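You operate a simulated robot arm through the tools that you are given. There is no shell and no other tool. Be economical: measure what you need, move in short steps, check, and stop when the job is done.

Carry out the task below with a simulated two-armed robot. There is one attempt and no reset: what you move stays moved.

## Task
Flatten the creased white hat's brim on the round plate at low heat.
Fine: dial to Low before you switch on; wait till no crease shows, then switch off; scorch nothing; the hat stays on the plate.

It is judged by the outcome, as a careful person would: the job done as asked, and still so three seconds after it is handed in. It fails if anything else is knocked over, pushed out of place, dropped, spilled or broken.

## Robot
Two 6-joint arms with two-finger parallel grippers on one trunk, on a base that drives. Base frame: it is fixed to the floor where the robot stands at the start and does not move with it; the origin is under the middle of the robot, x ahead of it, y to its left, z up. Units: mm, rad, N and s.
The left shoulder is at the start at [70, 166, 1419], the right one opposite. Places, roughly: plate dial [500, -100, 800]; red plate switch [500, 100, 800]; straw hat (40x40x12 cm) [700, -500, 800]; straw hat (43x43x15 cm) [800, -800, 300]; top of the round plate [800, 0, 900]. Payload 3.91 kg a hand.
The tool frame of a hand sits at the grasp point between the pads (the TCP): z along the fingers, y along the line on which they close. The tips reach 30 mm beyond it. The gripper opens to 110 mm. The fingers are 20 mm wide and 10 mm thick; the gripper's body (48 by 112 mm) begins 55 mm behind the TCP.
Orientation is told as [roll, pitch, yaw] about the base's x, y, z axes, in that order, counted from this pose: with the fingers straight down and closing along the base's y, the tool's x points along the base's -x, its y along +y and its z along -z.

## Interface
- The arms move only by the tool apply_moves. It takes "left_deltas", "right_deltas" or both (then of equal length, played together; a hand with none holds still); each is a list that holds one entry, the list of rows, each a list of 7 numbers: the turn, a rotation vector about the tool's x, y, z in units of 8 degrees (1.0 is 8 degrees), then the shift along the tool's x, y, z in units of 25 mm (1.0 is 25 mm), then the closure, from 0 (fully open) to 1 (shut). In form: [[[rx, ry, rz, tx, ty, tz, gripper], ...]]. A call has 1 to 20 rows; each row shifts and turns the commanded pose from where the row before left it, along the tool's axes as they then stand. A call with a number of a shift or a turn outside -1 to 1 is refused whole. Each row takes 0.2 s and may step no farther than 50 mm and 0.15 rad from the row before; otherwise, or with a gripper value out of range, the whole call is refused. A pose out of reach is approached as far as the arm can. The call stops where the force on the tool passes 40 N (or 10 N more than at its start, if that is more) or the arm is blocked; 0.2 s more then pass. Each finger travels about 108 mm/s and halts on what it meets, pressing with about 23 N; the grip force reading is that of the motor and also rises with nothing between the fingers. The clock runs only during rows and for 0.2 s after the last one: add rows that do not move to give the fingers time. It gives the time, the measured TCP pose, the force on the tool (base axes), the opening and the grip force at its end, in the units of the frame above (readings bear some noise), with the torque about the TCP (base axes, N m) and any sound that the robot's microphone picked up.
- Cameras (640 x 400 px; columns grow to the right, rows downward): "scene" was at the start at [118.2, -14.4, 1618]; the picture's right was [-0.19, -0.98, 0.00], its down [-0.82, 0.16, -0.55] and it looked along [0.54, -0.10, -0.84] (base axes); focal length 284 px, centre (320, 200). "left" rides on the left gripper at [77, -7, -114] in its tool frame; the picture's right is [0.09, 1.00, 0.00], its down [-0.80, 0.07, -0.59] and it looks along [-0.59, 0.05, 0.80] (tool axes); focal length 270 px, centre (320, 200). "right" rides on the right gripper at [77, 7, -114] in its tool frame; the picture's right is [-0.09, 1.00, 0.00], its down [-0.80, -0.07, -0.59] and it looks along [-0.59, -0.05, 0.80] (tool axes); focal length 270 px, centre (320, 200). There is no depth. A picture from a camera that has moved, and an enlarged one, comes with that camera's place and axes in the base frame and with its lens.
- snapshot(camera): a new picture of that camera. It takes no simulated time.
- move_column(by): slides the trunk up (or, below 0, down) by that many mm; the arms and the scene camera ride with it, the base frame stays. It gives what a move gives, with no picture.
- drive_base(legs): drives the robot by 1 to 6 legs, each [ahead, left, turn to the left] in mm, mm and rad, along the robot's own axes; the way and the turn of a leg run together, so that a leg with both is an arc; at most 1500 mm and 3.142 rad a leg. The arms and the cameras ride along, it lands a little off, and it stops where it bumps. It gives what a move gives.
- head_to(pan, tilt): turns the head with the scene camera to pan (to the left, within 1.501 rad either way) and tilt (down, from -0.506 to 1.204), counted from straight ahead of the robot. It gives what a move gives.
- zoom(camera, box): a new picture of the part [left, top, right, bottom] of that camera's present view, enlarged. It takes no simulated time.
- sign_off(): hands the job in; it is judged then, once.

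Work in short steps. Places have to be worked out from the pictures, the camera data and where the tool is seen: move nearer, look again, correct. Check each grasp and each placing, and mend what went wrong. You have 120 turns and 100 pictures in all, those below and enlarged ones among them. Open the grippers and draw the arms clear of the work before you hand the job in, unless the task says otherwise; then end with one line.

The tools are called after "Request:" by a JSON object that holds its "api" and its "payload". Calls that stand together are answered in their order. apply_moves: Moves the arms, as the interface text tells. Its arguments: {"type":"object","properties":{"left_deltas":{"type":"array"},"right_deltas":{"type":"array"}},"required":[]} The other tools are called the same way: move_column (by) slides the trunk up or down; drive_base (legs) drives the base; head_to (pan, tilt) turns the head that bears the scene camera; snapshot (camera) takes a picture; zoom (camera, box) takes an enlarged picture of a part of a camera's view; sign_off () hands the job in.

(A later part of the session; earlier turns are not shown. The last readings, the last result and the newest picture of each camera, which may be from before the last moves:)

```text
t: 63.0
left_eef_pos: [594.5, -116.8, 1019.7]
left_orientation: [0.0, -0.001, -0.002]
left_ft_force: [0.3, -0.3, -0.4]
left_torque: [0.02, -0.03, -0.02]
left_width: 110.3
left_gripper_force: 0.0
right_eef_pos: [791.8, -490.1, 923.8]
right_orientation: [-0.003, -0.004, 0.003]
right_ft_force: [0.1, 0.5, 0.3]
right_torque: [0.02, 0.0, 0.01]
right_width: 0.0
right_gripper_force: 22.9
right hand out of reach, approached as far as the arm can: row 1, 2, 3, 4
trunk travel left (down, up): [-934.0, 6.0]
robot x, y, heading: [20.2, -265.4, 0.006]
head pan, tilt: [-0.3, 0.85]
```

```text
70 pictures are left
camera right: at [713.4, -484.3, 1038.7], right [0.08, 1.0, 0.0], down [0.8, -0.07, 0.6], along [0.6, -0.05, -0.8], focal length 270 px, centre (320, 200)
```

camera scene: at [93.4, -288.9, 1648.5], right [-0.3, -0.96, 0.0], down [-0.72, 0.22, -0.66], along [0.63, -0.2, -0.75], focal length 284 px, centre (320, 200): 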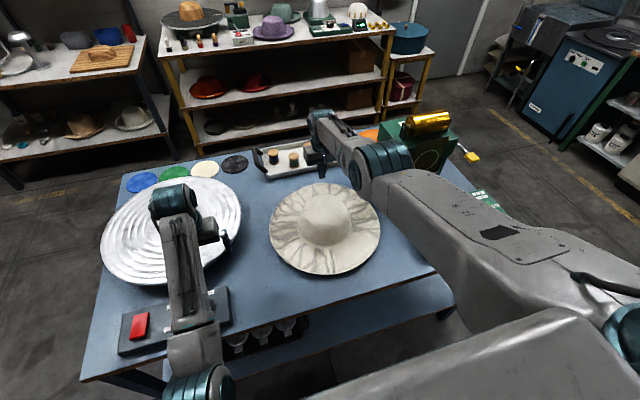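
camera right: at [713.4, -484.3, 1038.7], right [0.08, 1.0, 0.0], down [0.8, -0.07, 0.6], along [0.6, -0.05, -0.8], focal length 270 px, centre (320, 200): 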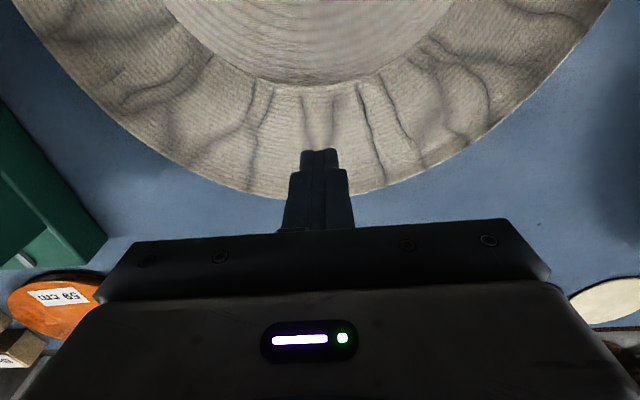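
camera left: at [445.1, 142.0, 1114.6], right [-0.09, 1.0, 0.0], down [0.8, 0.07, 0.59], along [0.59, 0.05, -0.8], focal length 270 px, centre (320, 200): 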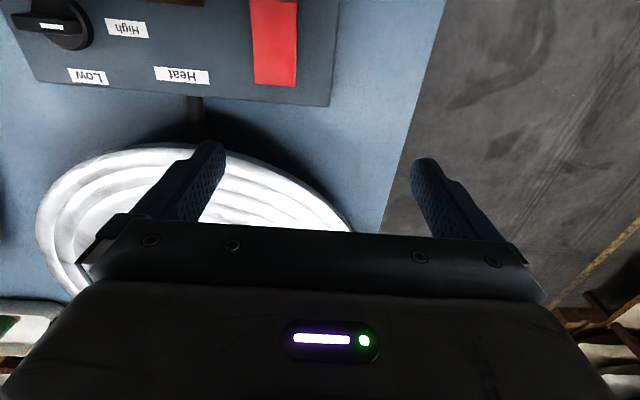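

The lower the hand goes, the shorter its reach, so I'll use the trunk to descend. First I'll nudge the base forward 10 mm for clearance.

Request:
{"api": "drive_base", "payload": {"legs": [[12, 0, 0]]}}

Request:
{"api": "move_column", "payload": {"by": -40}}

Request:
{"api": "snapshot", "payload": {"camera": "right"}}

Request:
{"api": "snapshot", "payload": {"camera": "scene"}}

```text
t: 63.7
left_eef_pos: [603.7, -117.5, 1023.1]
left_orientation: [0.002, -0.001, -0.001]
left_ft_force: [0.5, 0.0, 0.4]
left_torque: [0.0, -0.04, -0.01]
left_width: 109.9
left_gripper_force: 0.1
right_eef_pos: [800.6, -490.5, 926.0]
right_orientation: [-0.001, -0.007, 0.004]
right_ft_force: [1.2, -0.1, 0.6]
right_torque: [-0.01, -0.01, 0.0]
right_width: 0.0
right_gripper_force: 22.7
trunk travel left (down, up): [-934.0, 6.0]
robot x, y, heading: [33.5, -265.3, -0.001]
head pan, tilt: [-0.3, 0.85]
```

```text
t: 64.5
left_eef_pos: [609.0, -117.3, 978.6]
left_orientation: [0.0, 0.002, -0.002]
left_ft_force: [0.3, 0.1, 0.2]
left_torque: [0.0, 0.0, 0.05]
left_width: 110.2
left_gripper_force: 0.1
right_eef_pos: [802.1, -490.0, 883.4]
right_orientation: [-0.002, -0.006, 0.005]
right_ft_force: [-0.1, 0.5, 0.7]
right_torque: [-0.06, 0.01, -0.02]
right_width: 0.1
right_gripper_force: 23.0
trunk travel left (down, up): [-894.0, 46.0]
robot x, y, heading: [33.9, -265.8, 0.003]
head pan, tilt: [-0.3, 0.85]
```

```text
69 pictures are left
camera right: at [726.2, -484.7, 998.1], right [0.08, 1.0, 0.0], down [0.8, -0.07, 0.6], along [0.6, -0.05, -0.8], focal length 270 px, centre (320, 200)
```

right: 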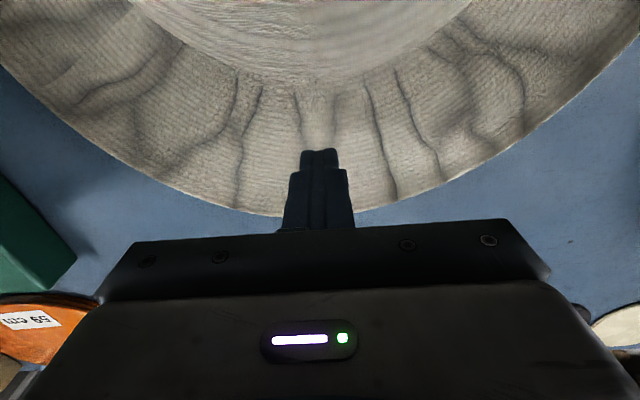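

```text
68 pictures are left
camera scene: at [158.3, -289.3, 1608.6], right [-0.3, -0.95, 0.0], down [-0.72, 0.22, -0.66], along [0.63, -0.2, -0.75], focal length 284 px, centre (320, 200)
```

scene: 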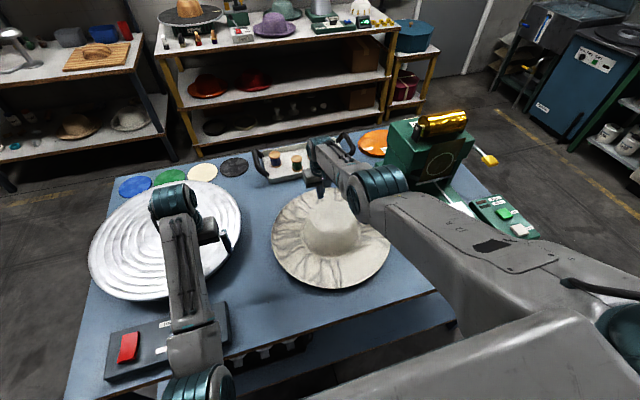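

The fingers are behind the crown with tips at z = 853. I'll drive the base back 100 mm to drag the hat, then check.

Request:
{"api": "drive_base", "payload": {"legs": [[-100, 0, 0]]}}

Request:
{"api": "snapshot", "payload": {"camera": "scene"}}

Request:
{"api": "snapshot", "payload": {"camera": "right"}}

```text
t: 65.7
left_eef_pos: [510.5, -116.8, 978.6]
left_orientation: [-0.001, 0.002, -0.002]
left_ft_force: [0.4, 0.1, 0.2]
left_torque: [-0.02, 0.03, 0.04]
left_width: 110.0
left_gripper_force: 0.1
right_eef_pos: [706.0, -490.6, 880.7]
right_orientation: [-0.001, 0.001, 0.006]
right_ft_force: [0.7, 0.8, -0.3]
right_torque: [0.02, 0.0, 0.0]
right_width: 0.0
right_gripper_force: 23.1
trunk travel left (down, up): [-894.0, 46.0]
robot x, y, heading: [-62.1, -265.0, -0.0]
head pan, tilt: [-0.3, 0.85]
```

```text
67 pictures are left
camera scene: at [63.3, -289.3, 1608.1], right [-0.3, -0.96, 0.0], down [-0.72, 0.22, -0.66], along [0.63, -0.2, -0.75], focal length 284 px, centre (320, 200)
```

scene: 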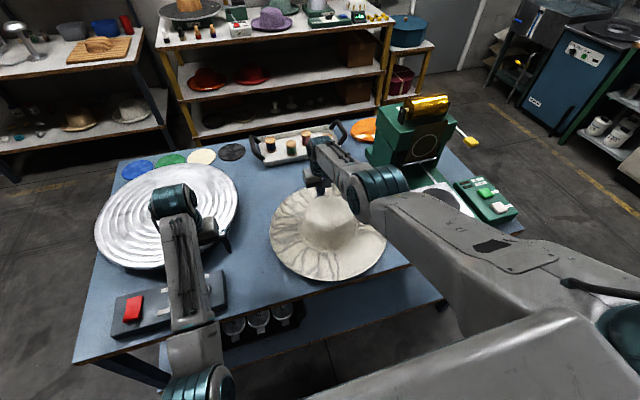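

```text
66 pictures are left
camera right: at [629.2, -484.6, 995.6], right [0.08, 1.0, 0.0], down [0.8, -0.07, 0.6], along [0.59, -0.05, -0.8], focal length 270 px, centre (320, 200)
```

right: 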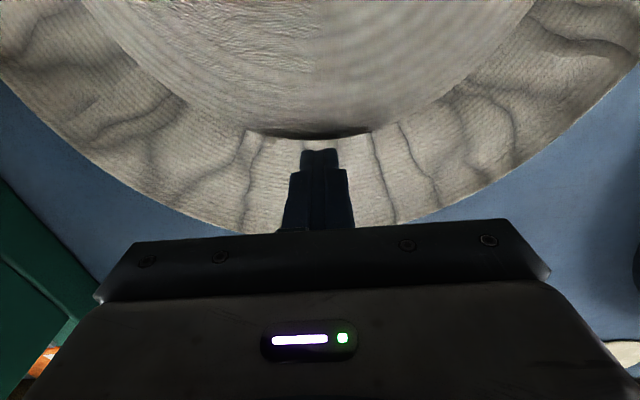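

The hat slid about 70 mm and its front rim is now near the table edge. I'll drag another 60 mm.

Request:
{"api": "drive_base", "payload": {"legs": [[-60, 0, 0]]}}

Request:
{"api": "snapshot", "payload": {"camera": "scene"}}

```text
t: 66.7
left_eef_pos: [453.9, -117.5, 974.1]
left_orientation: [-0.001, 0.008, -0.003]
left_ft_force: [0.4, 0.0, -0.1]
left_torque: [-0.04, 0.06, 0.0]
left_width: 109.9
left_gripper_force: 0.0
right_eef_pos: [649.1, -490.1, 877.5]
right_orientation: [-0.002, 0.003, 0.004]
right_ft_force: [-0.1, -0.1, -0.4]
right_torque: [-0.01, 0.04, 0.01]
right_width: 0.0
right_gripper_force: 22.9
trunk travel left (down, up): [-894.0, 46.0]
robot x, y, heading: [-126.3, -264.4, -0.007]
head pan, tilt: [-0.3, 0.85]
```

```text
65 pictures are left
camera scene: at [9.4, -289.3, 1607.5], right [-0.3, -0.95, 0.0], down [-0.72, 0.22, -0.66], along [0.63, -0.2, -0.76], focal length 284 px, centre (320, 200)
```

scene: 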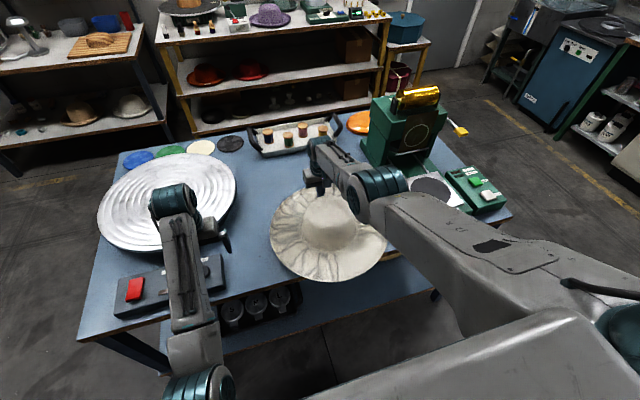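

The hat centre is now around x = 555, so the rim overhangs by about 50 mm. I'll lift the right hand away and up, clear of the crown.

Request:
{"api": "apply_moves", "payload": {"right_deltas": [[[0, 0, 0, -0.5, 0, -0.1, 1], [0, 0, 0, 0, 0, -0.8, 1], [0, 0, 0, 0, 0, -1, 1], [0, 0, 0, 0, 0, -1, 1], [0, 0, 0, 0, 0, -1, 1], [0, 0, 0, 0, 0, 0, 0.8]]]}}

Request:
{"api": "move_column", "payload": {"by": 40}}

Request:
{"api": "snapshot", "payload": {"camera": "scene"}}

```text
t: 68.1
left_eef_pos: [447.8, -116.5, 980.5]
left_orientation: [0.0, -0.001, -0.002]
left_ft_force: [0.2, -0.3, 0.5]
left_torque: [-0.02, 0.01, 0.04]
left_width: 110.0
left_gripper_force: 0.1
right_eef_pos: [644.3, -490.6, 981.5]
right_orientation: [-0.002, -0.003, 0.006]
right_ft_force: [-0.3, -0.4, 0.1]
right_torque: [-0.02, -0.03, 0.03]
right_width: 22.2
right_gripper_force: 0.1
right hand out of reach, approached as far as the arm can: row 1
trunk travel left (down, up): [-894.0, 46.0]
robot x, y, heading: [-124.3, -264.3, -0.003]
head pan, tilt: [-0.3, 0.85]
```

```text
t: 68.9
left_eef_pos: [447.9, -117.9, 1019.4]
left_orientation: [-0.001, 0.002, -0.001]
left_ft_force: [0.9, -0.2, -0.7]
left_torque: [0.04, -0.01, 0.03]
left_width: 110.1
left_gripper_force: 0.0
right_eef_pos: [645.9, -489.6, 1021.8]
right_orientation: [-0.001, -0.002, 0.004]
right_ft_force: [0.5, -0.1, 0.0]
right_torque: [-0.03, -0.02, 0.0]
right_width: 21.9
right_gripper_force: 0.0
trunk travel left (down, up): [-934.0, 6.0]
robot x, y, heading: [-126.8, -264.5, 0.001]
head pan, tilt: [-0.3, 0.85]
```

```text
64 pictures are left
camera scene: at [-0.4, -289.1, 1648.5], right [-0.3, -0.95, 0.0], down [-0.72, 0.22, -0.66], along [0.63, -0.2, -0.75], focal length 284 px, centre (320, 200)
```

scene: 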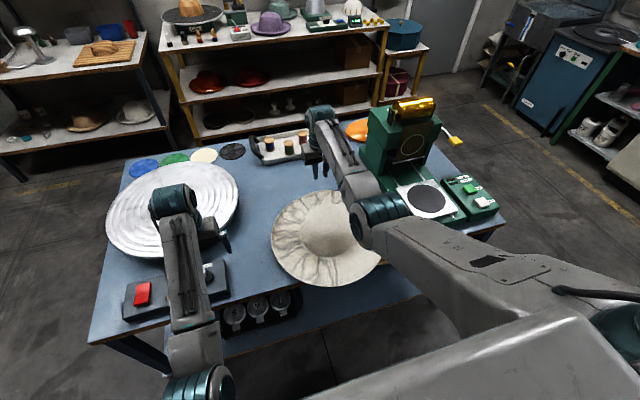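

The hat overhangs the edge as planned. I'll back the base off 330 mm so the right hand is clear, then reorient it to point forward with the jaws closing vertically.

Request:
{"api": "drive_base", "payload": {"legs": [[-360, 0, 0]]}}

Request:
{"api": "apply_moves", "payload": {"right_deltas": [[[0, 0, 0, 0.8, 0, 0.2, 0.8], [0, 0, 0, 0.8, 0, 0.2, 0.8], [0, 0, 0, 0.8, 0, 0, 0.8], [0, 0, 0, 0.8, 0, 0, 0.8], [0, 0, -1, 0, 0, 0, 0.8], [0, 0, -1, 0, 0, 0, 0.8], [0, 0, -1, 0, 0, 0, 0.8], [0, 0, -1, 0, 0, 0, 0.8], [0, 0, -1, 0, 0, 0, 0.8], [0, 0, -1, 0, 0, 0, 0.8], [0, 0, -1, 0, 0, 0, 0.8], [0, 0, -1, 0, 0, 0, 0.8], [0, 0, -1, 0, 0, 0, 0.8], [0, 0, -1, 0, 0, 0, 0.8], [0, 0, -1, 0, 0, 0, 0.8], [0, 0, -0.25, 0, 0, 0, 0.8]]]}}

Request:
{"api": "apply_moves", "payload": {"right_deltas": [[[1, 0, 0, 0, 0, 0, 0.8], [1, 0, 0, 0, 0, 0, 0.8], [1, 0, 0, 0, 0, 0, 0.8], [1, 0, 0, 0, 0, 0, 0.8], [1, 0, 0, 0, 0, 0, 0.8], [1, 0, 0, 0, 0, 0, 0.8], [1, 0, 0, 0, 0, 0, 0.8], [1, 0, 0, 0, 0, 0, 0.8], [1, 0, 0, 0, 0, 0, 0.8], [0.4, 0, 0, 0, 0, 0, 0.7], [0, 0, 0, 0, 0, 0, 0.7]]]}}

Request:
{"api": "snapshot", "payload": {"camera": "scene"}}

```text
t: 71.2
left_eef_pos: [92.9, -116.2, 1018.3]
left_orientation: [0.001, 0.002, -0.002]
left_ft_force: [1.1, -0.8, 0.0]
left_torque: [0.0, 0.0, 0.01]
left_width: 110.1
left_gripper_force: 0.0
right_eef_pos: [289.7, -489.9, 1018.9]
right_orientation: [-0.001, -0.001, 0.003]
right_ft_force: [0.4, 0.1, -0.4]
right_torque: [0.01, 0.02, 0.01]
right_width: 22.1
right_gripper_force: 0.1
trunk travel left (down, up): [-934.0, 6.0]
robot x, y, heading: [-482.3, -265.6, -0.001]
head pan, tilt: [-0.3, 0.85]
```

```text
t: 74.6
left_eef_pos: [91.4, -116.5, 1019.7]
left_orientation: [0.001, 0.0, -0.001]
left_ft_force: [0.4, 0.4, 0.1]
left_torque: [-0.03, -0.01, -0.03]
left_width: 109.9
left_gripper_force: 0.1
right_eef_pos: [207.4, -490.5, 1012.2]
right_orientation: [-0.002, 0.002, 1.576]
right_ft_force: [0.3, -0.2, 0.0]
right_torque: [0.0, 0.02, -0.04]
right_width: 21.8
right_gripper_force: 0.1
trunk travel left (down, up): [-934.0, 6.0]
robot x, y, heading: [-482.8, -262.5, -0.005]
head pan, tilt: [-0.3, 0.85]
```

```text
t: 77.0
left_eef_pos: [91.3, -117.3, 1019.7]
left_orientation: [0.0, -0.002, -0.001]
left_ft_force: [1.0, -0.6, 0.8]
left_torque: [0.0, 0.02, 0.01]
left_width: 110.3
left_gripper_force: 0.1
right_eef_pos: [208.5, -490.9, 1010.4]
right_orientation: [-1.317, 0.003, 1.576]
right_ft_force: [1.0, 0.5, 0.1]
right_torque: [-0.01, 0.03, 0.0]
right_width: 32.9
right_gripper_force: 0.1
trunk travel left (down, up): [-934.0, 6.0]
robot x, y, heading: [-483.1, -263.6, 0.001]
head pan, tilt: [-0.3, 0.85]
```

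```text
63 pictures are left
camera scene: at [-358.5, -288.7, 1648.6], right [-0.3, -0.95, 0.0], down [-0.72, 0.22, -0.66], along [0.63, -0.2, -0.75], focal length 284 px, centre (320, 200)
```

scene: 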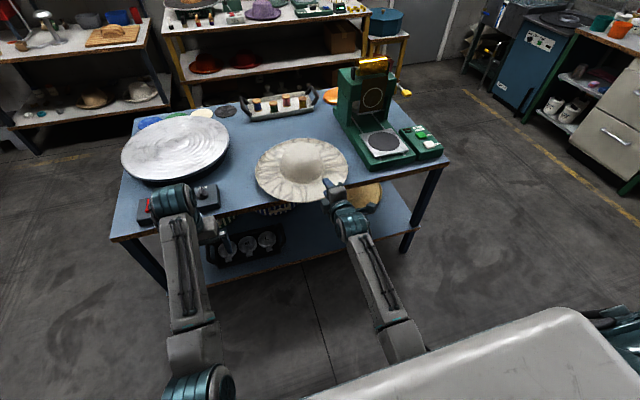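

The hand points forward, 15° down. I'll lower the trunk to rim height and look with the wrist camera and the scene camera.

Request:
{"api": "move_column", "payload": {"by": -190}}

Request:
{"api": "snapshot", "payload": {"camera": "right"}}

Request:
{"api": "head_to", "payload": {"pan": -0.3, "tilt": 0.7}}

Request:
{"api": "snapshot", "payload": {"camera": "scene"}}

```text
t: 79.1
left_eef_pos: [91.2, -117.2, 831.1]
left_orientation: [0.0, -0.001, -0.002]
left_ft_force: [-0.3, -0.1, 0.5]
left_torque: [-0.01, 0.02, 0.01]
left_width: 109.9
left_gripper_force: 0.0
right_eef_pos: [208.5, -491.7, 821.0]
right_orientation: [-1.316, 0.002, 1.574]
right_ft_force: [0.4, 0.1, -0.2]
right_torque: [-0.01, 0.03, 0.02]
right_width: 33.0
right_gripper_force: 0.1
trunk travel left (down, up): [-744.0, 196.0]
robot x, y, heading: [-481.1, -262.4, 0.001]
head pan, tilt: [-0.3, 0.85]
```

```text
62 pictures are left
camera right: at [95.8, -569.1, 844.1], right [-0.25, 0.09, -0.96], down [-0.56, 0.8, 0.22], along [0.79, 0.6, -0.15], focal length 270 px, centre (320, 200)
```

right: 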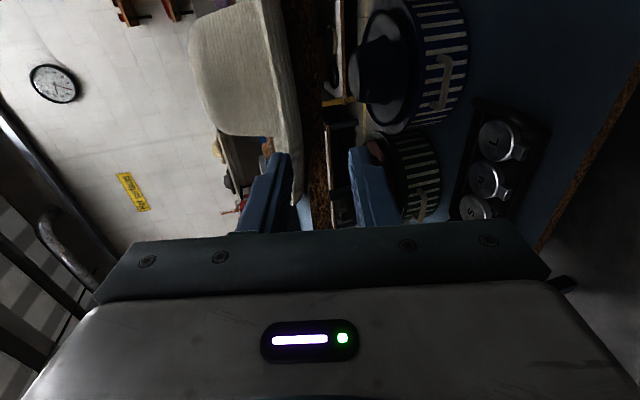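

```text
t: 79.8
left_eef_pos: [90.8, -116.4, 828.0]
left_orientation: [0.001, -0.002, -0.001]
left_ft_force: [1.1, -0.1, 0.6]
left_torque: [0.0, 0.0, -0.03]
left_width: 110.0
left_gripper_force: 0.0
right_eef_pos: [208.3, -491.1, 821.9]
right_orientation: [-1.316, 0.001, 1.572]
right_ft_force: [0.1, 1.2, 0.4]
right_torque: [0.01, 0.02, 0.03]
right_width: 32.8
right_gripper_force: 0.1
trunk travel left (down, up): [-744.0, 196.0]
robot x, y, heading: [-482.4, -263.7, 0.0]
head pan, tilt: [-0.3, 0.7]
```

```text
61 pictures are left
camera scene: at [-352.1, -290.8, 1470.8], right [-0.3, -0.95, 0.0], down [-0.62, 0.19, -0.76], along [0.73, -0.23, -0.64], focal length 284 px, centre (320, 200)
```

scene: 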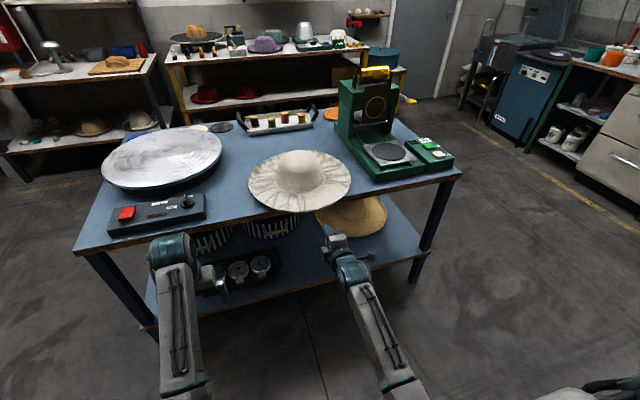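

The rim is at z about 817 between the jaws, with its front at x about 357. I'll open the jaws a bit more and drive forward 110 mm, then check.

Request:
{"api": "apply_moves", "payload": {"right_deltas": [[[0, 0, 0, 0, 0, 0, 0.55], [0, 0, 0, 0, 0, 0, 0.55]]]}}

Request:
{"api": "drive_base", "payload": {"legs": [[110, 0, 0]]}}

Request:
{"api": "snapshot", "payload": {"camera": "right"}}

Request:
{"api": "head_to", "payload": {"pan": -0.35, "tilt": 0.85}}

Request:
{"api": "zoom", "payload": {"camera": "scene", "box": [220, 110, 420, 235]}}

```text
t: 80.4
left_eef_pos: [90.4, -117.1, 830.2]
left_orientation: [-0.001, 0.001, -0.001]
left_ft_force: [-0.2, -0.3, 0.1]
left_torque: [-0.01, 0.01, 0.02]
left_width: 110.2
left_gripper_force: 0.1
right_eef_pos: [208.1, -490.4, 820.7]
right_orientation: [-1.316, 0.003, 1.575]
right_ft_force: [0.5, 0.1, 0.0]
right_torque: [0.0, 0.02, -0.02]
right_width: 49.4
right_gripper_force: 0.1
trunk travel left (down, up): [-744.0, 196.0]
robot x, y, heading: [-483.9, -266.5, -0.0]
head pan, tilt: [-0.3, 0.7]
```

```text
t: 81.6
left_eef_pos: [200.0, -117.6, 830.2]
left_orientation: [0.001, 0.0, -0.004]
left_ft_force: [1.2, -0.4, 0.4]
left_torque: [-0.01, 0.0, -0.03]
left_width: 110.1
left_gripper_force: 0.2
right_eef_pos: [316.6, -491.3, 821.2]
right_orientation: [-1.315, 0.002, 1.573]
right_ft_force: [-0.1, 0.1, 0.5]
right_torque: [-0.01, 0.02, 0.02]
right_width: 49.5
right_gripper_force: 0.1
trunk travel left (down, up): [-744.0, 196.0]
robot x, y, heading: [-374.3, -265.1, 0.001]
head pan, tilt: [-0.3, 0.7]
```

```text
60 pictures are left
camera right: at [204.6, -570.0, 844.0], right [-0.25, 0.09, -0.96], down [-0.56, 0.8, 0.22], along [0.79, 0.59, -0.15], focal length 270 px, centre (320, 200)
```

right: 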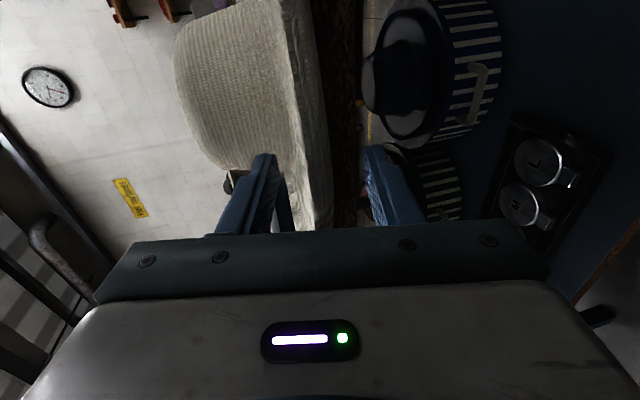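

```text
t: 82.3
left_eef_pos: [201.0, -117.7, 828.8]
left_orientation: [-0.001, 0.002, -0.005]
left_ft_force: [0.6, 0.6, -0.1]
left_torque: [0.01, 0.0, -0.02]
left_width: 109.9
left_gripper_force: 0.1
right_eef_pos: [316.8, -492.0, 818.9]
right_orientation: [-1.317, 0.001, 1.575]
right_ft_force: [0.2, 0.9, -0.4]
right_torque: [0.03, 0.0, 0.03]
right_width: 49.8
right_gripper_force: 0.0
trunk travel left (down, up): [-744.0, 196.0]
robot x, y, heading: [-371.8, -265.3, -0.009]
head pan, tilt: [-0.351, 0.85]
```

```text
3.20 times, centred on (320, 172) of scene
camera zoom: at [-249.7, -292.9, 1458.5], right [-0.35, -0.94, 0.0], down [-0.71, 0.26, -0.66], along [0.62, -0.23, -0.75], focal length 909 px, centre (320, 288)
```

zoom: 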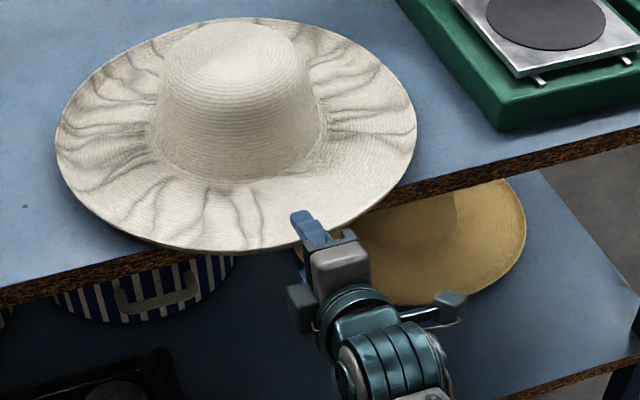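

The brim is between the open jaws. I'll advance another 45 mm and check.

Request:
{"api": "drive_base", "payload": {"legs": [[45, 0, 0]]}}

Request:
{"api": "snapshot", "payload": {"camera": "right"}}

Request:
{"api": "zoom", "payload": {"camera": "scene", "box": [220, 110, 420, 235]}}

```text
t: 83.2
left_eef_pos: [244.1, -117.3, 831.1]
left_orientation: [-0.001, -0.003, -0.004]
left_ft_force: [-1.3, -0.3, -0.2]
left_torque: [0.0, -0.02, 0.02]
left_width: 110.3
left_gripper_force: 0.1
right_eef_pos: [360.8, -492.1, 822.0]
right_orientation: [-1.319, 0.002, 1.575]
right_ft_force: [0.2, 0.5, -0.7]
right_torque: [-0.02, -0.03, -0.01]
right_width: 49.9
right_gripper_force: 1.0
trunk travel left (down, up): [-744.0, 196.0]
robot x, y, heading: [-327.8, -265.6, 0.002]
head pan, tilt: [-0.351, 0.85]
```

```text
58 pictures are left
camera right: at [248.1, -570.1, 844.9], right [-0.25, 0.09, -0.96], down [-0.56, 0.8, 0.22], along [0.79, 0.59, -0.15], focal length 270 px, centre (320, 200)
```

right: 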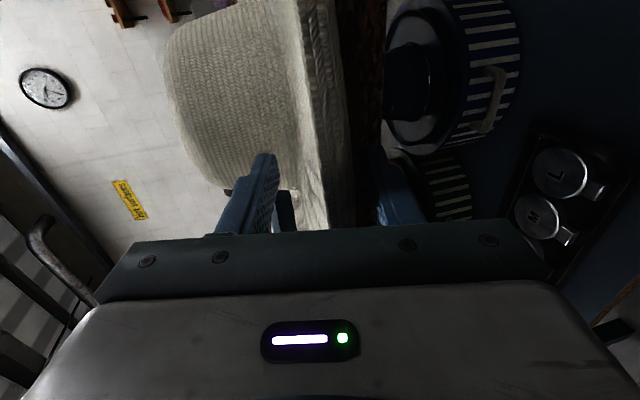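

```text
3.20 times, centred on (320, 172) of scene
camera zoom: at [-208.4, -293.1, 1458.9], right [-0.35, -0.94, 0.0], down [-0.7, 0.26, -0.66], along [0.62, -0.23, -0.75], focal length 909 px, centre (320, 288)
```

zoom: 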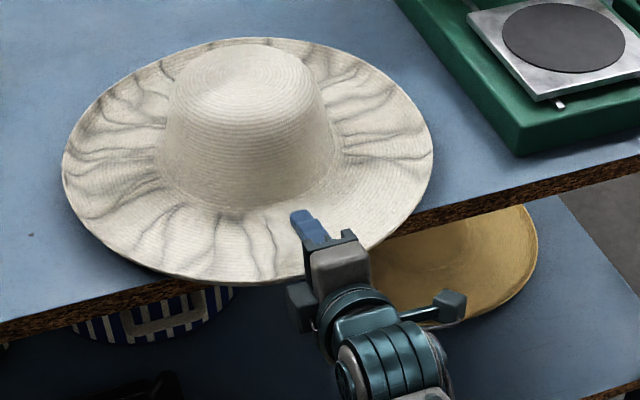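

The rim is well between the jaws, slightly nearer the lower finger. I'll lower the hand about 7 mm and close.

Request:
{"api": "apply_moves", "payload": {"right_deltas": [[[0, 0, 0, 0, 0.28, 0, 0.55], [0, 0, 0, 0, 0, 0, 0.7], [0, 0, 0, 0, 0, 0, 0.85], [0, 0, 0, 0, 0, 0, 1], [0, 0, 0, 0, 0, 0, 1], [0, 0, 0, 0, 0, 0, 1]]]}}

Request:
{"api": "snapshot", "payload": {"camera": "right"}}

```text
t: 84.6
left_eef_pos: [245.1, -117.9, 829.3]
left_orientation: [0.0, 0.0, -0.004]
left_ft_force: [0.4, -0.4, -0.1]
left_torque: [-0.01, -0.02, -0.01]
left_width: 110.1
left_gripper_force: 0.2
right_eef_pos: [359.5, -491.5, 813.1]
right_orientation: [-1.316, 0.0, 1.574]
right_ft_force: [0.2, -0.5, -0.2]
right_torque: [-0.16, -0.02, -0.04]
right_width: 29.3
right_gripper_force: 22.8
trunk travel left (down, up): [-744.0, 196.0]
robot x, y, heading: [-326.4, -266.8, -0.002]
head pan, tilt: [-0.351, 0.85]
```

```text
56 pictures are left
camera right: at [247.8, -570.4, 836.8], right [-0.25, 0.09, -0.96], down [-0.56, 0.8, 0.22], along [0.79, 0.59, -0.15], focal length 270 px, centre (320, 200)
```

right: 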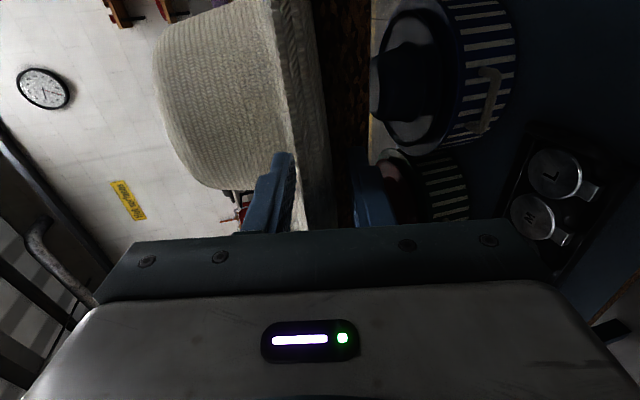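

It grips at 29 mm with 23 N. I'll lift 40 mm with the trunk and check.

Request:
{"api": "move_column", "payload": {"by": 40}}

Request:
{"api": "snapshot", "payload": {"camera": "scene"}}

Request:
{"api": "snapshot", "payload": {"camera": "right"}}

```text
t: 85.4
left_eef_pos: [246.1, -117.5, 870.1]
left_orientation: [0.001, 0.002, -0.004]
left_ft_force: [0.7, 0.7, 0.3]
left_torque: [0.0, -0.02, -0.02]
left_width: 109.9
left_gripper_force: 0.1
right_eef_pos: [359.9, -490.1, 852.5]
right_orientation: [-1.316, 0.002, 1.576]
right_ft_force: [0.4, 0.2, -1.3]
right_torque: [-0.03, 0.18, 0.01]
right_width: 29.4
right_gripper_force: 23.3
trunk travel left (down, up): [-784.0, 156.0]
robot x, y, heading: [-329.9, -266.7, 0.003]
head pan, tilt: [-0.351, 0.85]
```

```text
55 pictures are left
camera scene: at [-204.8, -293.2, 1498.5], right [-0.35, -0.94, 0.0], down [-0.71, 0.26, -0.66], along [0.62, -0.23, -0.75], focal length 284 px, centre (320, 200)
```

scene: 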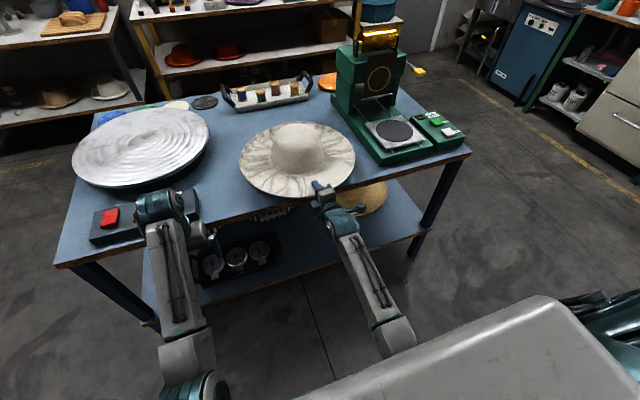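

```text
54 pictures are left
camera right: at [248.2, -570.4, 876.3], right [-0.25, 0.09, -0.96], down [-0.56, 0.8, 0.22], along [0.79, 0.59, -0.15], focal length 270 px, centre (320, 200)
```

right: 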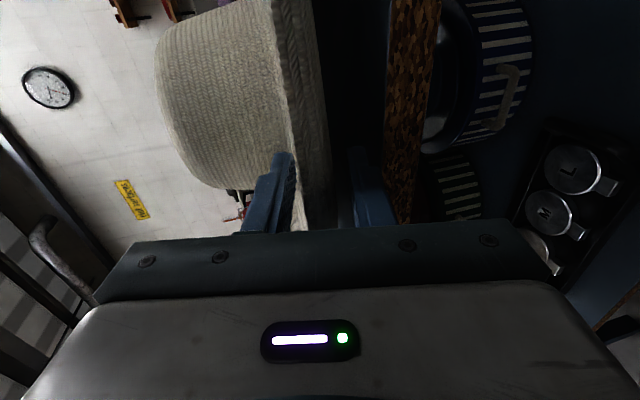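

The hat is held firmly and level. I'll raise it another 90 mm so it clears everything, then drive left 500 mm.

Request:
{"api": "move_column", "payload": {"by": 90}}

Request:
{"api": "drive_base", "payload": {"legs": [[0, 500, 0]]}}

Request:
{"api": "head_to", "payload": {"pan": -0.2, "tilt": 0.8}}

Request:
{"api": "snapshot", "payload": {"camera": "scene"}}

```text
t: 86.7
left_eef_pos: [246.6, -117.7, 960.2]
left_orientation: [0.0, 0.001, -0.004]
left_ft_force: [-0.1, 0.1, -0.6]
left_torque: [0.01, 0.01, -0.01]
left_width: 110.0
left_gripper_force: 0.0
right_eef_pos: [359.7, -491.4, 942.4]
right_orientation: [-1.316, 0.003, 1.573]
right_ft_force: [-0.1, -0.8, -0.8]
right_torque: [0.02, 0.18, 0.01]
right_width: 29.3
right_gripper_force: 23.0
trunk travel left (down, up): [-874.0, 66.0]
robot x, y, heading: [-327.8, -263.6, -0.003]
head pan, tilt: [-0.351, 0.85]
```

```text
t: 89.6
left_eef_pos: [247.8, 378.9, 960.0]
left_orientation: [-0.002, 0.0, -0.006]
left_ft_force: [-0.5, -0.3, 0.1]
left_torque: [0.01, 0.03, -0.02]
left_width: 110.2
left_gripper_force: 0.1
right_eef_pos: [360.9, 4.7, 944.6]
right_orientation: [-1.316, 0.001, 1.572]
right_ft_force: [-1.4, -0.7, -0.3]
right_torque: [-0.05, -0.37, -0.23]
right_width: 28.5
right_gripper_force: 23.4
trunk travel left (down, up): [-874.0, 66.0]
robot x, y, heading: [-327.2, 231.5, -0.003]
head pan, tilt: [-0.351, 0.85]
```

```text
t: 90.3
left_eef_pos: [246.7, 379.2, 959.8]
left_orientation: [-0.002, 0.001, -0.005]
left_ft_force: [-0.4, -0.3, -0.3]
left_torque: [-0.01, 0.01, -0.01]
left_width: 109.9
left_gripper_force: 0.0
right_eef_pos: [361.1, 5.2, 944.3]
right_orientation: [-1.315, 0.0, 1.571]
right_ft_force: [-0.6, 0.1, -0.3]
right_torque: [-0.06, -0.21, -0.14]
right_width: 28.7
right_gripper_force: 23.0
trunk travel left (down, up): [-874.0, 66.0]
robot x, y, heading: [-325.7, 233.2, -0.003]
head pan, tilt: [-0.201, 0.799]
```

```text
53 pictures are left
camera scene: at [-198.4, 216.8, 1592.6], right [-0.2, -0.98, 0.0], down [-0.7, 0.15, -0.7], along [0.68, -0.14, -0.72], focal length 284 px, centre (320, 200)
```

scene: 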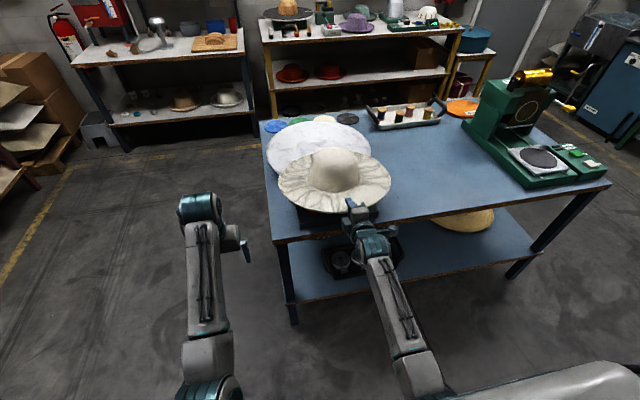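

The hat seems to have shifted slightly in the grip. I'll check with the wrist camera and a zoom.

Request:
{"api": "snapshot", "payload": {"camera": "right"}}

Request:
{"api": "zoom", "payload": {"camera": "scene", "box": [240, 110, 430, 230]}}

```text
52 pictures are left
camera right: at [248.9, -72.5, 967.1], right [-0.25, 0.09, -0.96], down [-0.56, 0.8, 0.22], along [0.79, 0.59, -0.15], focal length 270 px, centre (320, 200)
```

right: 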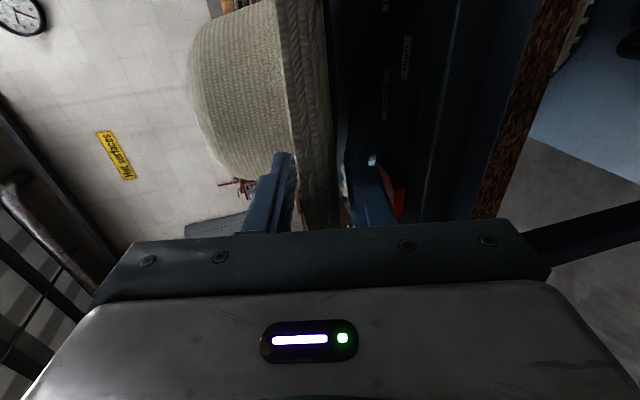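

```text
3.33 times, centred on (335, 170) of scene
camera zoom: at [-198.4, 216.8, 1592.6], right [-0.2, -0.98, 0.0], down [-0.7, 0.15, -0.7], along [0.68, -0.14, -0.72], focal length 947 px, centre (270, 300)
```

zoom: 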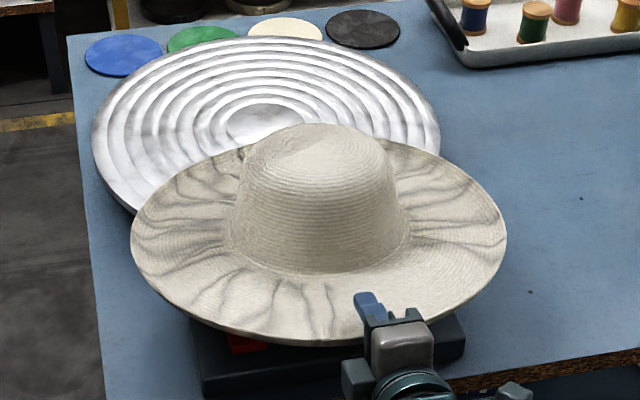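

The hat is slightly nose-down at the far side. I'll raise it 30 mm, pitch the hand up about 5°, then drive forward 225.

Request:
{"api": "move_column", "payload": {"by": 35}}

Request:
{"api": "apply_moves", "payload": {"right_deltas": [[[0.35, 0, 0, 0, 0, 0, 1], [0.35, 0, 0, 0, 0, 0, 1], [0, 0, 0, 0, 0, 0, 1]]]}}

Request:
{"api": "drive_base", "payload": {"legs": [[225, 0, 0]]}}

Request:
{"api": "snapshot", "payload": {"camera": "scene"}}

Request:
{"api": "snapshot", "payload": {"camera": "right"}}

```text
t: 91.1
left_eef_pos: [247.0, 379.8, 995.1]
left_orientation: [0.0, 0.002, -0.006]
left_ft_force: [-0.1, 0.0, 0.1]
left_torque: [-0.01, 0.04, 0.01]
left_width: 110.1
left_gripper_force: 0.0
right_eef_pos: [360.0, 5.9, 979.0]
right_orientation: [-1.314, 0.004, 1.572]
right_ft_force: [0.2, 0.4, -1.2]
right_torque: [-0.01, 0.21, 0.02]
right_width: 28.6
right_gripper_force: 23.5
trunk travel left (down, up): [-909.0, 31.0]
robot x, y, heading: [-326.0, 238.4, -0.002]
head pan, tilt: [-0.201, 0.799]
```

```text
t: 91.9
left_eef_pos: [248.0, 380.5, 994.2]
left_orientation: [0.0, 0.002, -0.003]
left_ft_force: [0.3, 0.1, -0.5]
left_torque: [-0.01, -0.02, -0.02]
left_width: 109.9
left_gripper_force: 0.0
right_eef_pos: [360.8, 6.9, 978.7]
right_orientation: [-1.414, 0.001, 1.574]
right_ft_force: [-0.3, -0.1, -1.4]
right_torque: [-0.03, 0.19, 0.0]
right_width: 28.2
right_gripper_force: 23.1
trunk travel left (down, up): [-909.0, 31.0]
robot x, y, heading: [-328.3, 232.0, -0.003]
head pan, tilt: [-0.201, 0.799]
```

```text
t: 93.6
left_eef_pos: [468.5, 377.6, 995.4]
left_orientation: [0.0, 0.0, -0.008]
left_ft_force: [-0.4, 0.2, 0.3]
left_torque: [-0.03, 0.01, 0.0]
left_width: 110.2
left_gripper_force: 0.1
right_eef_pos: [582.0, 3.4, 979.3]
right_orientation: [-1.416, 0.003, 1.569]
right_ft_force: [0.9, -0.3, -1.0]
right_torque: [-0.01, 0.2, -0.02]
right_width: 28.3
right_gripper_force: 22.6
trunk travel left (down, up): [-909.0, 31.0]
robot x, y, heading: [-105.2, 235.1, -0.007]
head pan, tilt: [-0.201, 0.799]
```

```text
50 pictures are left
camera scene: at [21.6, 214.9, 1627.9], right [-0.21, -0.98, 0.0], down [-0.7, 0.15, -0.7], along [0.68, -0.14, -0.72], focal length 284 px, centre (320, 200)
```

scene: 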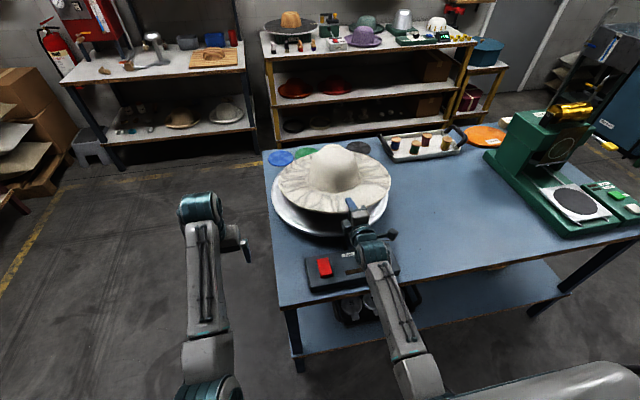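

```text
49 pictures are left
camera right: at [467.5, -75.2, 991.9], right [-0.15, 0.09, -0.98], down [-0.58, 0.8, 0.16], along [0.8, 0.59, -0.07], focal length 270 px, centre (320, 200)
```

right: 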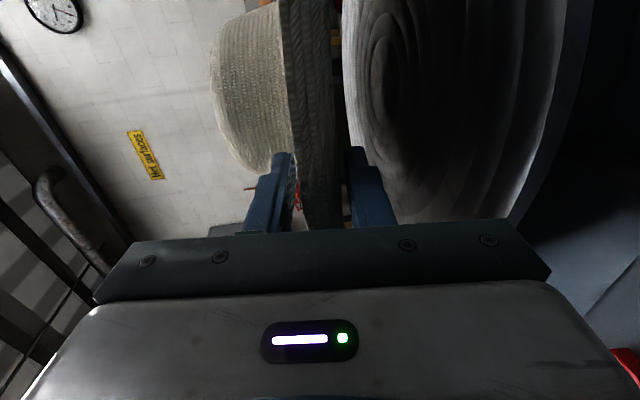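

The hat is laterally aligned, but the plate centre is about 33 mm farther ahead. I'll drive 33 mm and zoom in to verify.

Request:
{"api": "drive_base", "payload": {"legs": [[33, 3, 0]]}}

Request:
{"api": "zoom", "payload": {"camera": "scene", "box": [240, 125, 430, 245]}}

```text
t: 94.4
left_eef_pos: [496.4, 379.5, 998.6]
left_orientation: [0.001, -0.006, -0.007]
left_ft_force: [-0.3, -0.1, 0.3]
left_torque: [0.0, -0.08, -0.01]
left_width: 110.2
left_gripper_force: 0.0
right_eef_pos: [610.5, 5.2, 982.8]
right_orientation: [-1.419, 0.001, 1.57]
right_ft_force: [-0.1, 0.8, -1.0]
right_torque: [-0.03, 0.22, -0.02]
right_width: 28.5
right_gripper_force: 22.8
trunk travel left (down, up): [-909.0, 31.0]
robot x, y, heading: [-71.8, 236.4, -0.004]
head pan, tilt: [-0.201, 0.799]
```

```text
3.33 times, centred on (335, 185) of scene
camera zoom: at [48.3, 216.7, 1628.4], right [-0.21, -0.98, 0.0], down [-0.7, 0.15, -0.7], along [0.69, -0.14, -0.71], focal length 947 px, centre (270, 250)
```

zoom: 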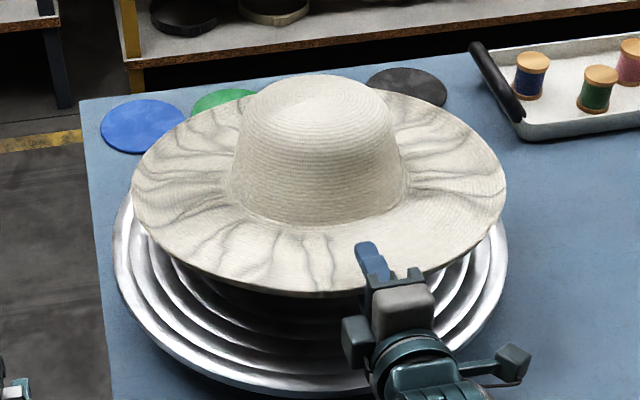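

Descending here would put the gripper body and camera right over the control box and knob. It's better to come in diagonally from the right-front, with the front rim overhanging the plate so that the lower finger isn't trapped, and then push the hat to centre. I'll back off and turn left 0.7 rad.

Request:
{"api": "drive_base", "payload": {"legs": [[-250, 0, 0]]}}

Request:
{"api": "drive_base", "payload": {"legs": [[0, 0, 0.7]]}}

Request:
{"api": "snapshot", "payload": {"camera": "scene"}}

```text
t: 96.3
left_eef_pos: [252.6, 380.9, 994.2]
left_orientation: [-0.002, 0.002, -0.009]
left_ft_force: [0.0, -0.4, 1.1]
left_torque: [-0.01, -0.01, -0.01]
left_width: 110.1
left_gripper_force: 0.1
right_eef_pos: [366.4, 6.4, 977.2]
right_orientation: [-1.412, 0.002, 1.568]
right_ft_force: [-0.6, 0.7, -1.3]
right_torque: [-0.01, 0.18, 0.01]
right_width: 28.3
right_gripper_force: 23.3
trunk travel left (down, up): [-909.0, 31.0]
robot x, y, heading: [-327.0, 240.3, -0.011]
head pan, tilt: [-0.201, 0.799]
```

```text
t: 98.5
left_eef_pos: [23.9, 718.1, 993.9]
left_orientation: [0.001, 0.002, 0.697]
left_ft_force: [0.0, -0.2, 0.4]
left_torque: [0.0, -0.02, 0.01]
left_width: 110.0
left_gripper_force: 0.0
right_eef_pos: [351.0, 504.9, 978.1]
right_orientation: [-1.414, 0.002, 2.27]
right_ft_force: [-0.2, 0.7, -0.8]
right_torque: [-0.15, 0.14, 0.01]
right_width: 28.4
right_gripper_force: 22.7
trunk travel left (down, up): [-909.0, 31.0]
robot x, y, heading: [-322.5, 235.8, 0.697]
head pan, tilt: [-0.201, 0.799]
```

```text
47 pictures are left
camera scene: at [-213.2, 306.7, 1627.6], right [0.47, -0.88, 0.0], down [-0.63, -0.34, -0.7], along [0.61, 0.33, -0.72], focal length 284 px, centre (320, 200)
```

scene: 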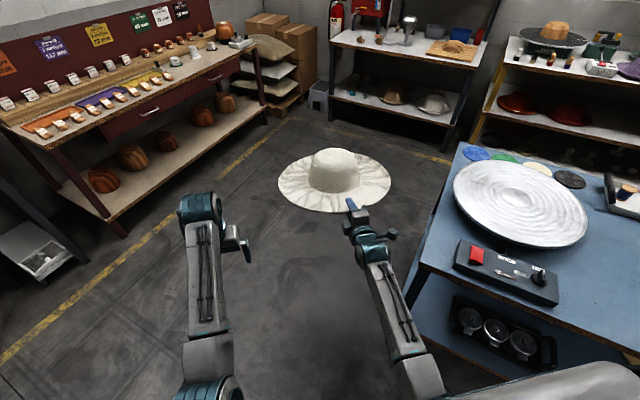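

Turned cleanly. I'll now drive diagonally, stopping about 120 mm short of the release position.

Request:
{"api": "drive_base", "payload": {"legs": [[-337, -671, 0]]}}

Request:
{"api": "head_to", "payload": {"pan": -0.15, "tilt": 0.8}}

Request:
{"api": "snapshot", "payload": {"camera": "scene"}}

```text
t: 102.6
left_eef_pos: [196.0, -14.4, 994.9]
left_orientation: [-0.002, 0.001, 0.693]
left_ft_force: [0.8, 0.4, 0.2]
left_torque: [-0.01, 0.0, -0.01]
left_width: 110.0
left_gripper_force: 0.1
right_eef_pos: [523.5, -228.0, 978.5]
right_orientation: [-1.412, 0.002, 2.273]
right_ft_force: [0.8, 0.5, -1.2]
right_torque: [-0.14, 0.14, -0.03]
right_width: 28.2
right_gripper_force: 23.7
trunk travel left (down, up): [-909.0, 31.0]
robot x, y, heading: [-149.1, -492.0, 0.692]
head pan, tilt: [-0.201, 0.799]
```

```text
t: 103.3
left_eef_pos: [196.2, -15.1, 993.7]
left_orientation: [-0.002, 0.001, 0.692]
left_ft_force: [0.6, 0.5, 0.7]
left_torque: [-0.01, 0.0, 0.02]
left_width: 110.2
left_gripper_force: 0.0
right_eef_pos: [524.1, -227.5, 978.7]
right_orientation: [-1.414, 0.001, 2.271]
right_ft_force: [0.1, -0.6, -0.9]
right_torque: [-0.09, 0.13, -0.02]
right_width: 28.6
right_gripper_force: 22.0
trunk travel left (down, up): [-909.0, 31.0]
robot x, y, heading: [-151.6, -493.5, 0.7]
head pan, tilt: [-0.15, 0.799]
```

```text
46 pictures are left
camera scene: at [-43.0, -421.9, 1627.6], right [0.52, -0.86, 0.0], down [-0.61, -0.37, -0.7], along [0.6, 0.36, -0.72], focal length 284 px, centre (320, 200)
```

scene: 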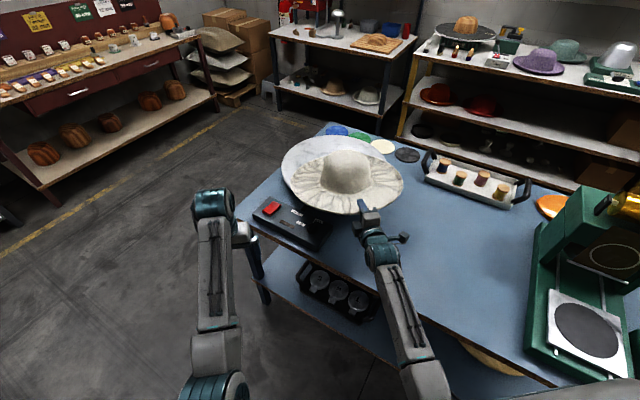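

The line-up looks right. I'll drive ahead 118 and lower the trunk 70 mm.

Request:
{"api": "drive_base", "payload": {"legs": [[118, 2, 0]]}}

Request:
{"api": "move_column", "payload": {"by": -65}}

Request:
{"api": "zoom", "payload": {"camera": "scene", "box": [240, 110, 430, 230]}}

Request:
{"api": "snapshot", "payload": {"camera": "right"}}

```text
t: 104.5
left_eef_pos: [284.2, 60.7, 995.6]
left_orientation: [-0.002, -0.001, 0.693]
left_ft_force: [-0.4, 0.3, -0.1]
left_torque: [-0.03, -0.04, 0.0]
left_width: 110.0
left_gripper_force: 0.0
right_eef_pos: [611.5, -153.1, 979.6]
right_orientation: [-1.417, 0.002, 2.268]
right_ft_force: [0.0, -0.7, -1.2]
right_torque: [-0.16, 0.13, 0.0]
right_width: 28.5
right_gripper_force: 22.3
trunk travel left (down, up): [-909.0, 31.0]
robot x, y, heading: [-61.1, -420.3, 0.694]
head pan, tilt: [-0.15, 0.799]
```

```text
t: 105.5
left_eef_pos: [285.0, 61.5, 929.7]
left_orientation: [-0.002, -0.002, 0.693]
left_ft_force: [-0.4, 0.0, -0.9]
left_torque: [-0.01, -0.01, -0.03]
left_width: 110.1
left_gripper_force: 0.1
right_eef_pos: [611.8, -153.3, 914.5]
right_orientation: [-1.413, 0.002, 2.269]
right_ft_force: [0.7, -0.1, -1.1]
right_torque: [-0.02, 0.01, 0.02]
right_width: 28.6
right_gripper_force: 23.3
trunk travel left (down, up): [-844.0, 96.0]
robot x, y, heading: [-60.5, -419.0, 0.691]
head pan, tilt: [-0.15, 0.799]
```

```text
3.33 times, centred on (335, 170) of scene
camera zoom: at [44.9, -346.5, 1562.7], right [0.52, -0.86, 0.0], down [-0.61, -0.37, -0.7], along [0.6, 0.36, -0.72], focal length 947 px, centre (270, 300)
```

zoom: 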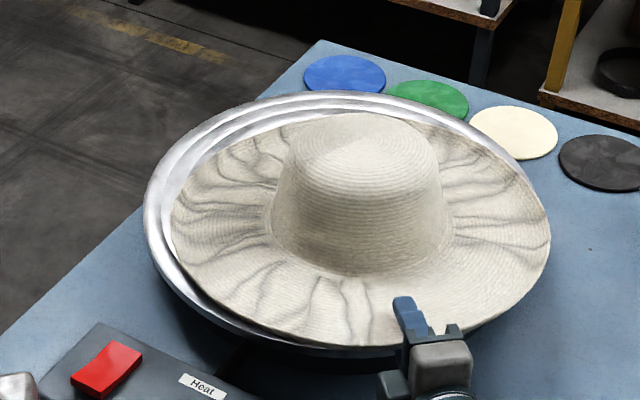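

```text
44 pictures are left
camera right: at [574.1, -286.2, 925.6], right [-0.18, -0.03, -0.98], down [-0.96, 0.24, 0.16], along [0.23, 0.97, -0.08], focal length 270 px, centre (320, 200)
```

right: 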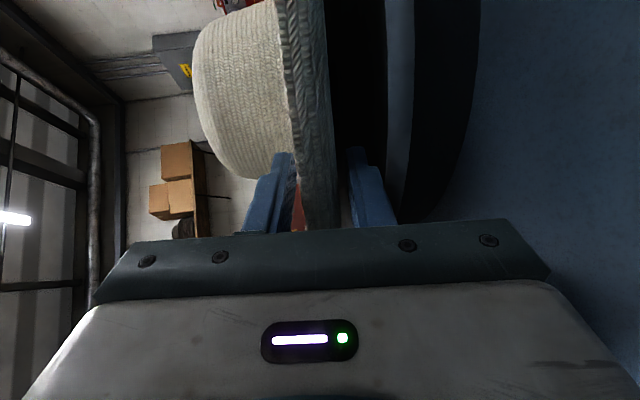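

The hat needs to shift about 15 mm to the robot's left, and slightly back so the lower fingertip stays outside the plate lip. I'll correct that, then lower 30 mm.

Request:
{"api": "drive_base", "payload": {"legs": [[-10, 15, 0]]}}

Request:
{"api": "move_column", "payload": {"by": -28}}

Request:
{"api": "zoom", "payload": {"camera": "scene", "box": [240, 110, 430, 230]}}

Request:
{"api": "snapshot", "payload": {"camera": "right"}}

```text
t: 106.3
left_eef_pos: [270.9, 65.5, 928.6]
left_orientation: [0.002, 0.001, 0.694]
left_ft_force: [0.6, -0.5, 0.3]
left_torque: [0.01, 0.0, 0.0]
left_width: 110.0
left_gripper_force: 0.0
right_eef_pos: [597.8, -146.5, 911.8]
right_orientation: [-1.411, -0.001, 2.27]
right_ft_force: [1.1, -0.2, 0.7]
right_torque: [0.27, -0.35, -0.19]
right_width: 28.8
right_gripper_force: 23.5
trunk travel left (down, up): [-844.0, 96.0]
robot x, y, heading: [-76.9, -412.2, 0.693]
head pan, tilt: [-0.15, 0.799]
```

```text
t: 107.0
left_eef_pos: [268.0, 65.4, 901.0]
left_orientation: [-0.001, 0.001, 0.69]
left_ft_force: [0.7, 0.6, 0.5]
left_torque: [0.03, 0.01, -0.03]
left_width: 110.0
left_gripper_force: 0.1
right_eef_pos: [595.1, -147.8, 884.3]
right_orientation: [-1.411, 0.002, 2.269]
right_ft_force: [-0.1, 0.1, -0.6]
right_torque: [-0.1, 0.09, -0.02]
right_width: 28.9
right_gripper_force: 23.2
trunk travel left (down, up): [-816.0, 124.0]
robot x, y, heading: [-78.1, -413.5, 0.69]
head pan, tilt: [-0.15, 0.799]
```

```text
3.33 times, centred on (335, 170) of scene
camera zoom: at [27.7, -340.5, 1534.6], right [0.52, -0.86, 0.0], down [-0.61, -0.37, -0.7], along [0.6, 0.36, -0.72], focal length 947 px, centre (270, 300)
```

zoom: 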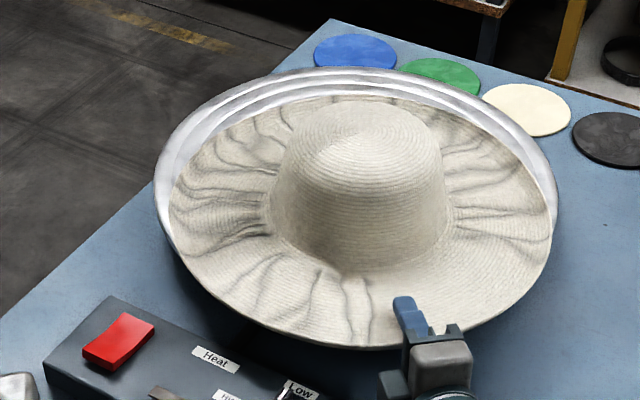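

```text
42 pictures are left
camera right: at [557.1, -280.7, 897.5], right [-0.18, -0.04, -0.98], down [-0.96, 0.24, 0.16], along [0.23, 0.97, -0.08], focal length 270 px, centre (320, 200)
```

right: 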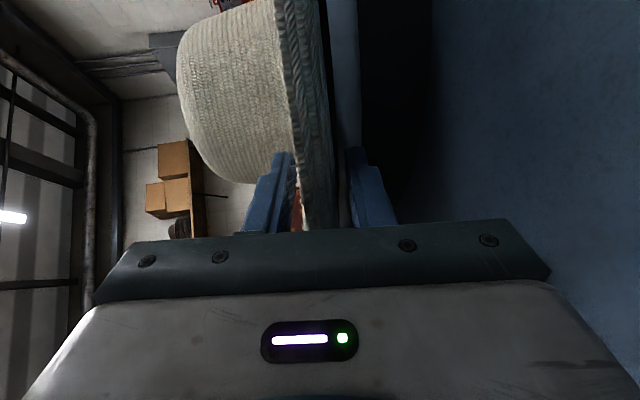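

Laterally centred now. I'll lower another 10 mm and watch the force.

Request:
{"api": "move_column", "payload": {"by": -10}}

Request:
{"api": "zoom", "payload": {"camera": "right", "box": [240, 0, 480, 240]}}

```text
t: 107.6
left_eef_pos: [267.6, 65.5, 892.5]
left_orientation: [-0.003, 0.001, 0.694]
left_ft_force: [0.2, -0.2, 0.2]
left_torque: [-0.01, 0.03, 0.03]
left_width: 110.0
left_gripper_force: 0.0
right_eef_pos: [595.6, -147.3, 875.9]
right_orientation: [-1.415, 0.002, 2.268]
right_ft_force: [-0.1, -0.4, 3.0]
right_torque: [-0.27, -0.5, -0.06]
right_width: 29.2
right_gripper_force: 23.6
trunk travel left (down, up): [-806.0, 134.0]
robot x, y, heading: [-77.4, -413.7, 0.692]
head pan, tilt: [-0.15, 0.799]
```

```text
1.67 times, centred on (360, 120) of right
camera zoom: at [557.2, -280.8, 888.3], right [-0.17, -0.03, -0.98], down [-0.96, 0.24, 0.16], along [0.23, 0.97, -0.07], focal length 450 px, centre (253, 333)
```

zoom: 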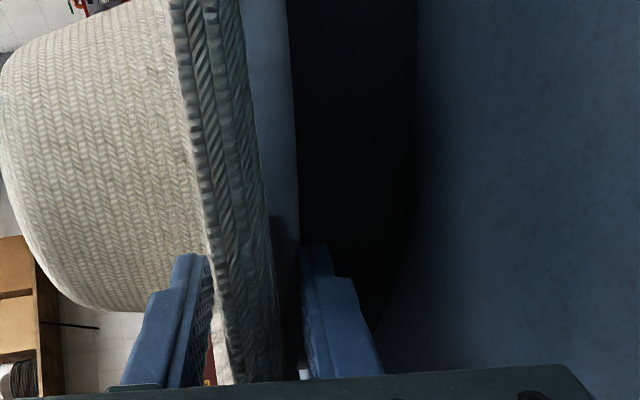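

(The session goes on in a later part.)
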